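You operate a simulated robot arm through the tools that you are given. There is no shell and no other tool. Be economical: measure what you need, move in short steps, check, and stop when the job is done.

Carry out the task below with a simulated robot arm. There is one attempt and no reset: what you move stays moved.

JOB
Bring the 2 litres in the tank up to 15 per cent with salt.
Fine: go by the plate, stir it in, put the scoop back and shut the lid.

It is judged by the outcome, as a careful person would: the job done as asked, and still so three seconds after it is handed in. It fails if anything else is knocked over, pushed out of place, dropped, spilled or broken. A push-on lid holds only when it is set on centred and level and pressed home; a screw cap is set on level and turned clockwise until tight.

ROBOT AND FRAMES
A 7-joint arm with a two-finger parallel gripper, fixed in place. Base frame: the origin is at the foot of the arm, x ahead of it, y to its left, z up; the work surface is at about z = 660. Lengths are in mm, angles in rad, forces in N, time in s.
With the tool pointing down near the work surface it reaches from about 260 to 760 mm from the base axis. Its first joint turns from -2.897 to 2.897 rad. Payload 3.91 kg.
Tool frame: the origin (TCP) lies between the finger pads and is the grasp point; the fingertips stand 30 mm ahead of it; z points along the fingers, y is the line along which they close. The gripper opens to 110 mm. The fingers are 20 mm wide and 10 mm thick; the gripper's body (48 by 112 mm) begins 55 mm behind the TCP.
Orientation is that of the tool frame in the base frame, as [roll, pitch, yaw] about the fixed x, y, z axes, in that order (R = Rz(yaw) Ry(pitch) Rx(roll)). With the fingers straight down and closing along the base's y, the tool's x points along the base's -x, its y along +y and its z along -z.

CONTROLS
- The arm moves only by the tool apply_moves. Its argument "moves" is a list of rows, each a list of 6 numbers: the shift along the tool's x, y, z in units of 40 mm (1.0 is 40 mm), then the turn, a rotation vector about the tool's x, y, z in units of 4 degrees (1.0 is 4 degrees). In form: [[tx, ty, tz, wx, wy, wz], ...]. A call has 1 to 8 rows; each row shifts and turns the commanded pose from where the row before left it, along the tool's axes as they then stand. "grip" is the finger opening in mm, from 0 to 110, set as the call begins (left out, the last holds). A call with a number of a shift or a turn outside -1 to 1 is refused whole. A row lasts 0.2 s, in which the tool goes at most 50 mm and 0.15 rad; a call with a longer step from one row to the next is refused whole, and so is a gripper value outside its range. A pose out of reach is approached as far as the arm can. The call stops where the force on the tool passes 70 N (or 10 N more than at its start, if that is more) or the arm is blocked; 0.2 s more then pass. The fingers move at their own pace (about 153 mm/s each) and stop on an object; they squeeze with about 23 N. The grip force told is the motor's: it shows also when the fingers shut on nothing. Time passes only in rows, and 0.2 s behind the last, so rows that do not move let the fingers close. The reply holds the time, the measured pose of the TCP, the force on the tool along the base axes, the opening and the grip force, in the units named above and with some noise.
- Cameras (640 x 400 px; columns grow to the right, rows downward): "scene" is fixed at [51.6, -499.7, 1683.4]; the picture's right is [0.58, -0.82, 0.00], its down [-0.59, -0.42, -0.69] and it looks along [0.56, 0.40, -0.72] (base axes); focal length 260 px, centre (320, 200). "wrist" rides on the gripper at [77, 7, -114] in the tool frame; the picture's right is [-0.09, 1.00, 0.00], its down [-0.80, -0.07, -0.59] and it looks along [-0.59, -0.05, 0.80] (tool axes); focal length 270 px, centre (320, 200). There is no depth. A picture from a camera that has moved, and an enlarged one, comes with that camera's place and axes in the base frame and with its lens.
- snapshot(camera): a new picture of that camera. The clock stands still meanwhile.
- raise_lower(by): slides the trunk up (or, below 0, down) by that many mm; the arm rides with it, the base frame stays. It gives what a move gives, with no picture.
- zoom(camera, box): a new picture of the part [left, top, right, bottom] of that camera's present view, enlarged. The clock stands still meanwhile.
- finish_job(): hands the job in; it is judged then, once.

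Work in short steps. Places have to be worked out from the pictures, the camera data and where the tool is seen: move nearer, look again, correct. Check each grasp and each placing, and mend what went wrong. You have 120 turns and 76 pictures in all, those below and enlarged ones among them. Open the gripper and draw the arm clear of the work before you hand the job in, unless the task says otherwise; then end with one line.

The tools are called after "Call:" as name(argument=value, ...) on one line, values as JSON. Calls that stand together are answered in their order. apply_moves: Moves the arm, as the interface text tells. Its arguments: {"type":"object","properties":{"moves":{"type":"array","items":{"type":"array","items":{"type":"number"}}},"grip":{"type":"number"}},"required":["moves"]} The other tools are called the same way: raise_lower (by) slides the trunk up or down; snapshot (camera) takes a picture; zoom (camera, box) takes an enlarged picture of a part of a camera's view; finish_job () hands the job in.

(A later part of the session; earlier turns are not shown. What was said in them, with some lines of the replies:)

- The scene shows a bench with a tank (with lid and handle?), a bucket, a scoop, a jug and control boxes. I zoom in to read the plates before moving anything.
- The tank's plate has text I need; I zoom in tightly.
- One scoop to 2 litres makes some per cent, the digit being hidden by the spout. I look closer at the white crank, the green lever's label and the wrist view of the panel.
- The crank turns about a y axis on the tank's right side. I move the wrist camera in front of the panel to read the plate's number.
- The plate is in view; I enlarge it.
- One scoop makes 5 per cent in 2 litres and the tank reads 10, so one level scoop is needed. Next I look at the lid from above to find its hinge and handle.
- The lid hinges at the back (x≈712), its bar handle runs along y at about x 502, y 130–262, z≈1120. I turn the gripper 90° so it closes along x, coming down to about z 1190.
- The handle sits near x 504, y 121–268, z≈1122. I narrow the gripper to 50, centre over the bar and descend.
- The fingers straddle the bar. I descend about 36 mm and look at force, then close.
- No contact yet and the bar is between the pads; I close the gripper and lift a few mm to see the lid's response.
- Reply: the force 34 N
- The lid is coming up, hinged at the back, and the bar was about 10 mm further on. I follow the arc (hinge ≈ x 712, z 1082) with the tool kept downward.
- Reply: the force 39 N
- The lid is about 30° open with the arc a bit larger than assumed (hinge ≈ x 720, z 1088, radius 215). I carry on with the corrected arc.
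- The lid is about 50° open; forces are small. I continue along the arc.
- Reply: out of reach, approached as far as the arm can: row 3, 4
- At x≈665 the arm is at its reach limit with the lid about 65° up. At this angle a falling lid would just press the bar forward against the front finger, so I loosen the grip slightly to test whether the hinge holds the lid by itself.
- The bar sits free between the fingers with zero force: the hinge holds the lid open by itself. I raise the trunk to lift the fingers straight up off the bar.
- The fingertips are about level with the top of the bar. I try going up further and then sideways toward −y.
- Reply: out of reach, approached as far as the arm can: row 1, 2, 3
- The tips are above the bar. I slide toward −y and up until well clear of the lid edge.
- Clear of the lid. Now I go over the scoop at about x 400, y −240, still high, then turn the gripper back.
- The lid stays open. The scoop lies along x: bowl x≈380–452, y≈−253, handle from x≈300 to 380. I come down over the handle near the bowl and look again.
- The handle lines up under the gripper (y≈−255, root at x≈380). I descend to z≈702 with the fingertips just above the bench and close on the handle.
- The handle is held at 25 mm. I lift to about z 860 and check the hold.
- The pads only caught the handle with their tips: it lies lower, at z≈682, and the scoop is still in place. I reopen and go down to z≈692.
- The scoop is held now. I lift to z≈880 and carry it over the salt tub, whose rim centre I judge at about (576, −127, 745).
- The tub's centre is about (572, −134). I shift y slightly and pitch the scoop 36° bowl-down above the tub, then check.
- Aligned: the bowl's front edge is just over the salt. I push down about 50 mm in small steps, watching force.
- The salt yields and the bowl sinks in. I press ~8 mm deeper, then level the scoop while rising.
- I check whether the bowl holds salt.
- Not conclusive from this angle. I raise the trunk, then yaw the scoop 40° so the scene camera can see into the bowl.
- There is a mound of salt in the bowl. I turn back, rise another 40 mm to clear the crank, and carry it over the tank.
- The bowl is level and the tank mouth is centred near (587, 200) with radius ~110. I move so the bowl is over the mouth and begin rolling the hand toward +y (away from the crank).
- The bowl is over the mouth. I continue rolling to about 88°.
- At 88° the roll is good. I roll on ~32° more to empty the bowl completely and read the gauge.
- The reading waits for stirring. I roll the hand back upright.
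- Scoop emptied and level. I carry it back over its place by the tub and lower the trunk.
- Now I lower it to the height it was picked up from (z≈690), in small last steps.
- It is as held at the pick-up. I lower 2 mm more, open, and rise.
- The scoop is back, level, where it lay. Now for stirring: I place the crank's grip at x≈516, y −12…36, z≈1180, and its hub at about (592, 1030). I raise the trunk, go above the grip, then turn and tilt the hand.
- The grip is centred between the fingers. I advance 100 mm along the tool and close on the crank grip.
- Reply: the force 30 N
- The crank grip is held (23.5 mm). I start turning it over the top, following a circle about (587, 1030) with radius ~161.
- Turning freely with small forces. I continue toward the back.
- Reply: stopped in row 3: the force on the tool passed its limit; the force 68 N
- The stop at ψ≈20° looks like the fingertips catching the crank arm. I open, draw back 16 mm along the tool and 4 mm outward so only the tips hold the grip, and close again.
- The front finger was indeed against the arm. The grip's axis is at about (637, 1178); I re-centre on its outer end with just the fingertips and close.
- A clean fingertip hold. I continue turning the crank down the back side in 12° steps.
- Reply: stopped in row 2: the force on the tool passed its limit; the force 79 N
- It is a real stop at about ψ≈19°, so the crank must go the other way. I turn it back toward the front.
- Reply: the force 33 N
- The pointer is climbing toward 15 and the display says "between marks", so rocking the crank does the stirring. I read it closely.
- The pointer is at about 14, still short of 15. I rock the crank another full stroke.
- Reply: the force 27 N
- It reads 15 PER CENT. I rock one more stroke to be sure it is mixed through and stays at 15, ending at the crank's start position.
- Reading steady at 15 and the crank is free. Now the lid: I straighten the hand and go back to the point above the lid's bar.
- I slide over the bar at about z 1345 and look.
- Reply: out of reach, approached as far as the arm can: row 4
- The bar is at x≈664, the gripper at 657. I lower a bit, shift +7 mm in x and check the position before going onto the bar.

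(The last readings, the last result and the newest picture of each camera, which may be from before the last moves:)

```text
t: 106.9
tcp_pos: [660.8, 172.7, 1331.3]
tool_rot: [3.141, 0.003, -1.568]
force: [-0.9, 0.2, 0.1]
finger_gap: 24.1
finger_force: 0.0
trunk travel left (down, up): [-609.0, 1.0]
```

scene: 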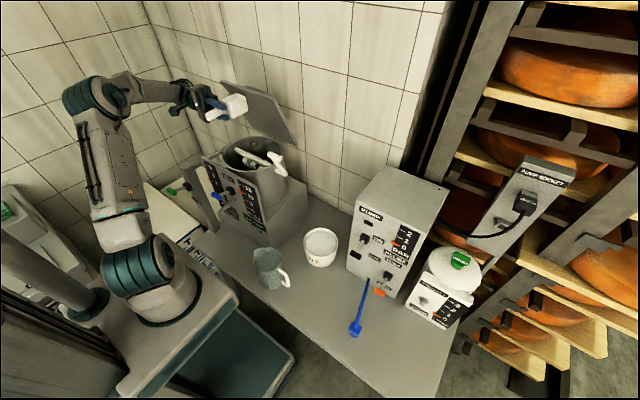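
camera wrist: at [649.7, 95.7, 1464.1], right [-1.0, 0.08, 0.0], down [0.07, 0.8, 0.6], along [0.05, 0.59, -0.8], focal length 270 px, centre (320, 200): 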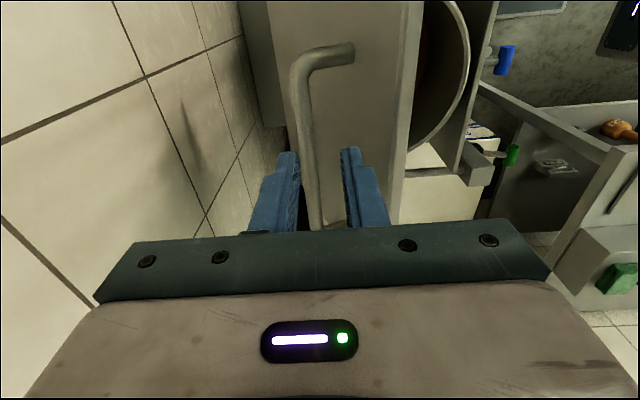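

Call:
apply_moves(moves=[[0, -0.1, 0.1, 0, 0, 0], [0, 0, 0.25, 0, 0, 0], [0, 0, 0.25, 0, 0, 0], [0, 0, 0.2, 0, 0, 0]])

Call:
snapshot(camera="wrist")

```text
t: 107.9
tcp_pos: [667.2, 171.9, 1299.6]
tool_rot: [3.139, 0.001, -1.569]
force: [-0.1, -0.2, 0.3]
finger_gap: 23.8
finger_force: 0.1
trunk travel left (down, up): [-609.0, 1.0]
```

```text
6 pictures are left
camera wrist: at [659.3, 93.8, 1414.7], right [-1.0, 0.09, 0.0], down [0.07, 0.8, 0.6], along [0.05, 0.59, -0.8], focal length 270 px, centre (320, 200)
```

wrist: 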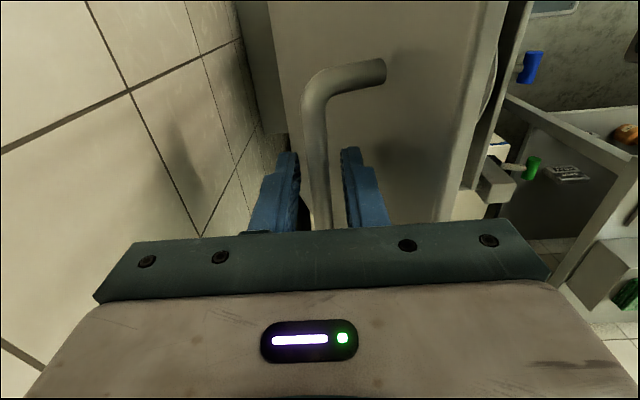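

The bar is well centred between the fingers. I go down 10 mm, close, and start lowering the lid along the arc.

Call:
apply_moves(moves=[[0, 0, 0.27, 0, 0, 0], [0, 0, 0, 0, 0, 0]])

Call:
apply_moves(grip=0, moves=[[0, 0, 0, 0, 0, 0], [0, 0, 0, 0, 0, 0], [0, 0.575, 0.1125, 0, 0, 0], [0, 0.575, 0.2875, 0, 0, 0]])

```text
t: 108.5
tcp_pos: [665.7, 171.8, 1287.6]
tool_rot: [3.139, 0.0, -1.567]
force: [0.1, -0.7, -0.3]
finger_gap: 24.1
finger_force: 0.1
trunk travel left (down, up): [-609.0, 1.0]
```

```text
t: 109.5
tcp_pos: [621.5, 171.9, 1272.8]
tool_rot: [3.14, 0.002, -1.565]
force: [-2.4, 6.7, 4.4]
finger_gap: 11.7
finger_force: 45.2
trunk travel left (down, up): [-609.0, 1.0]
```

The lid follows with small forces. I continue down the arc.

Call:
apply_moves(moves=[[0, 0.775, 0.5, 0, 0, 0], [0, 0.675, 0.55, 0, 0, 0]])

Call:
apply_moves(moves=[[0, 0.5625, 0.6875, 0, 0, 0], [0, 0.4, 0.7375, 0, 0, 0]])

```text
t: 110.1
tcp_pos: [563.8, 172.8, 1234.2]
tool_rot: [-3.134, 0.001, -1.565]
force: [3.1, 13.2, 15.9]
finger_gap: 11.4
finger_force: 45.4
trunk travel left (down, up): [-609.0, 1.0]
```

```text
t: 110.7
tcp_pos: [537.7, 171.7, 1203.0]
tool_rot: [-3.083, 0.01, -1.569]
force: [-8.3, -1.2, 23.7]
finger_gap: 11.5
finger_force: 44.8
trunk travel left (down, up): [-609.0, 1.0]
stopped in row 2: the force on the tool passed its limit (the readings are from after the stop); the commanded pose is now the measured one
```

A twist built up in the grasp (fingertips likely touching the lid surface). I loosen the grip, since the hinge holds, and look.

Call:
apply_moves(grip=26, moves=[[0, 0, 0, 0, 0, 0], [0, 0, 0, 0, 0, 0]])

Call:
zoom(camera="scene", box=[190, 70, 310, 170])

```text
t: 111.2
tcp_pos: [539.7, 172.4, 1198.9]
tool_rot: [-3.095, 0.009, -1.567]
force: [4.7, 0.4, 14.7]
finger_gap: 23.1
finger_force: 0.1
trunk travel left (down, up): [-609.0, 1.0]
```

```text
4.00 times, centred on (250, 120) of scene
camera zoom: at [51.6, -499.7, 1683.4], right [0.58, -0.82, 0.0], down [-0.59, -0.42, -0.69], along [0.56, 0.4, -0.72], focal length 1039 px, centre (600, 520)
```

zoom: 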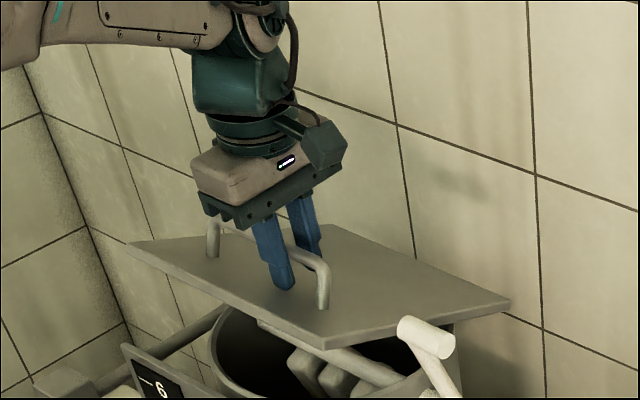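

The front fingertip is touching the lid. I back off 12 mm, level the hand, regrip the bar nearer the tips and continue closing.

Call:
apply_moves(moves=[[0, 0, -0.3, -0.66, 0, 0], [0, 0, 0, 0, 0, 0]])

Call:
apply_moves(grip=0, moves=[[0, 0, 0, 0, 0, 0], [0, 0, 0, 0, 0, 0], [0, 0.2, 0.35, 0, 0, 0], [0, 0.2, 0.4, 0, 0, 0]])

```text
t: 111.8
tcp_pos: [539.1, 171.4, 1208.9]
tool_rot: [3.138, 0.006, -1.569]
force: [-0.2, 0.0, 0.1]
finger_gap: 26.0
finger_force: 0.1
trunk travel left (down, up): [-609.0, 1.0]
```

```text
t: 112.8
tcp_pos: [520.9, 170.9, 1182.5]
tool_rot: [-3.141, 0.009, -1.566]
force: [-11.8, 2.3, 6.0]
finger_gap: 11.7
finger_force: 44.7
trunk travel left (down, up): [-609.0, 1.0]
```

Continuing down to the closed position.

Call:
apply_moves(moves=[[0, 0.25, 0.5, 0, 0, 0], [0, 0.15, 0.5, 0, 0, 0]])

Call:
apply_moves(moves=[[0, 0, 0.15, 0, 0, 0], [0, 0, 0.15, 0, 0, 0], [0, 0, 0.15, 0, 0, 0]])

Call:
zoom(camera="scene", box=[190, 80, 310, 180])

```text
t: 113.5
tcp_pos: [507.2, 172.3, 1141.1]
tool_rot: [3.141, 0.008, -1.567]
force: [-2.2, 0.5, 1.3]
finger_gap: 11.5
finger_force: 45.0
trunk travel left (down, up): [-609.0, 1.0]
```

```text
t: 114.2
tcp_pos: [505.4, 171.7, 1127.4]
tool_rot: [-3.134, 0.011, -1.567]
force: [-12.8, -0.7, 35.5]
finger_gap: 11.7
finger_force: 44.7
trunk travel left (down, up): [-609.0, 1.0]
```

```text
4.00 times, centred on (250, 130) of scene
camera zoom: at [51.6, -499.7, 1683.4], right [0.58, -0.82, 0.0], down [-0.59, -0.42, -0.69], along [0.56, 0.4, -0.72], focal length 1039 px, centre (600, 480)
```

zoom: 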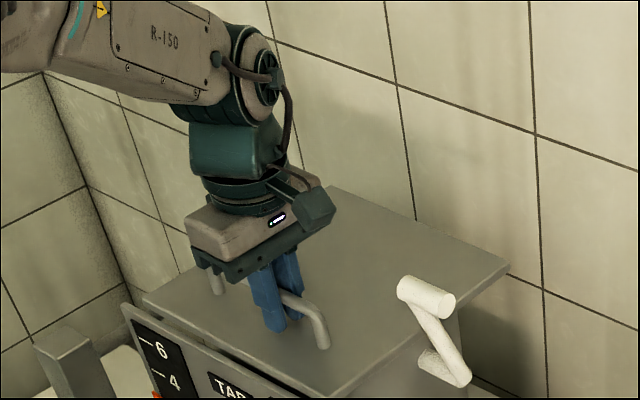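

The lid looks seated with 35 N pressing. I open, rise clear of the bar, then close the fingers and press lightly on the bar to confirm it is fully home.

Call:
apply_moves(grip=40, moves=[[0, 0, 0, 0, 0, 0], [0, 0, 0, 0, 0, 0], [0, 0, -0.6, 0, 0, 0], [0, 0, -0.6, 0, 0, 0]])

Call:
apply_moves(grip=0, moves=[[0, 0, 0, 0, 0, 0], [0, 0, 0, 0, 0, 0], [0, 0, 0.2, 0, 0, 0], [0, 0, 0.15, 0, 0, 0], [0, 0, 0.1, 0, 0, 0]])

```text
t: 115.2
tcp_pos: [510.3, 169.9, 1167.1]
tool_rot: [3.14, 0.008, -1.566]
force: [0.3, -0.2, 0.2]
finger_gap: 40.2
finger_force: 0.1
trunk travel left (down, up): [-609.0, 1.0]
```

```text
t: 116.4
tcp_pos: [509.0, 171.5, 1165.0]
tool_rot: [-3.117, 0.013, -1.57]
force: [-11.8, -7.0, 32.7]
finger_gap: 0.0
finger_force: 23.3
trunk travel left (down, up): [-609.0, 1.0]
stopped in row 5: the force on the tool passed its limit (the readings are from after the stop); the commanded pose is now the measured one
```

Pressing hard moves it no further: the lid is home. I draw the arm up and away and check the whole scene.

Call:
apply_moves(moves=[[0, 0, -0.6, 0, 0, 0], [0, 0, -1, 0, 0, 0], [0, 0, -1, 0, 0, 0], [0, 0.8, -0.6, 0, 0, 0], [0, 1, 0, 0, 0, 0], [0.5, 0.8, 0, 0, 0, 0], [0.5, 0.8, 0, 0, 0, 0]], grip=60)

Call:
zoom(camera="scene", box=[190, 120, 310, 250])

Call:
snapshot(camera="scene")

```text
t: 118.0
tcp_pos: [371.8, 127.9, 1285.7]
tool_rot: [-3.121, 0.014, -1.567]
force: [0.0, 0.0, -0.5]
finger_gap: 59.9
finger_force: 0.0
trunk travel left (down, up): [-609.0, 1.0]
```

```text
3.08 times, centred on (250, 185) of scene
camera zoom: at [51.6, -499.7, 1683.4], right [0.58, -0.82, 0.0], down [-0.59, -0.42, -0.69], along [0.56, 0.4, -0.72], focal length 800 px, centre (535, 246)
```

zoom: 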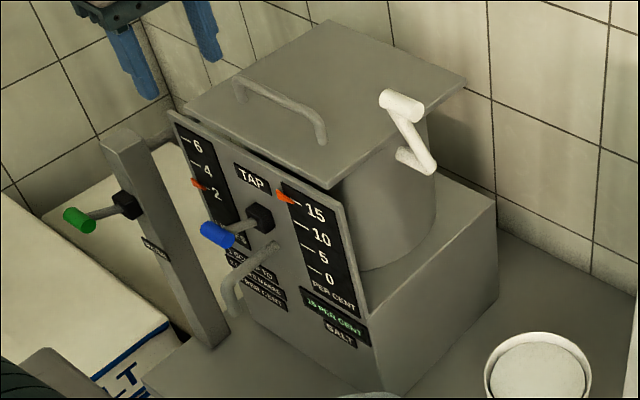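

```text
2 pictures are left
```

scene: 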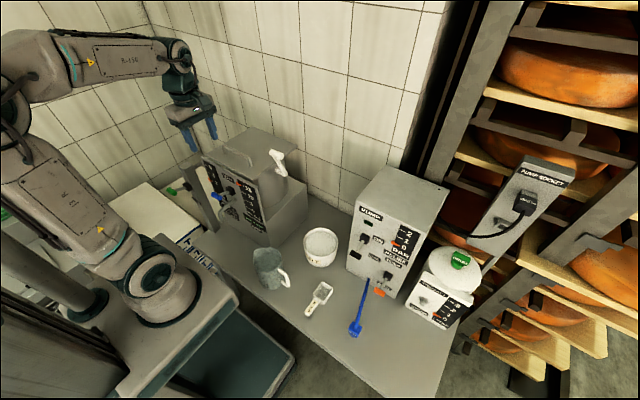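

The lid matches its original closed position, the display reads 15 PER CENT, the scoop is back where it lay, nothing else has moved, and the arm is clear. I hand the job in.

Call:
finish_job()

```text
The job is handed in.
```

The tank's 2 litres now read 15 per cent: I added one scoop of salt, as the plate says, and stirred it in with the crank. The scoop is back where it lay, the lid is shut and the arm is clear.
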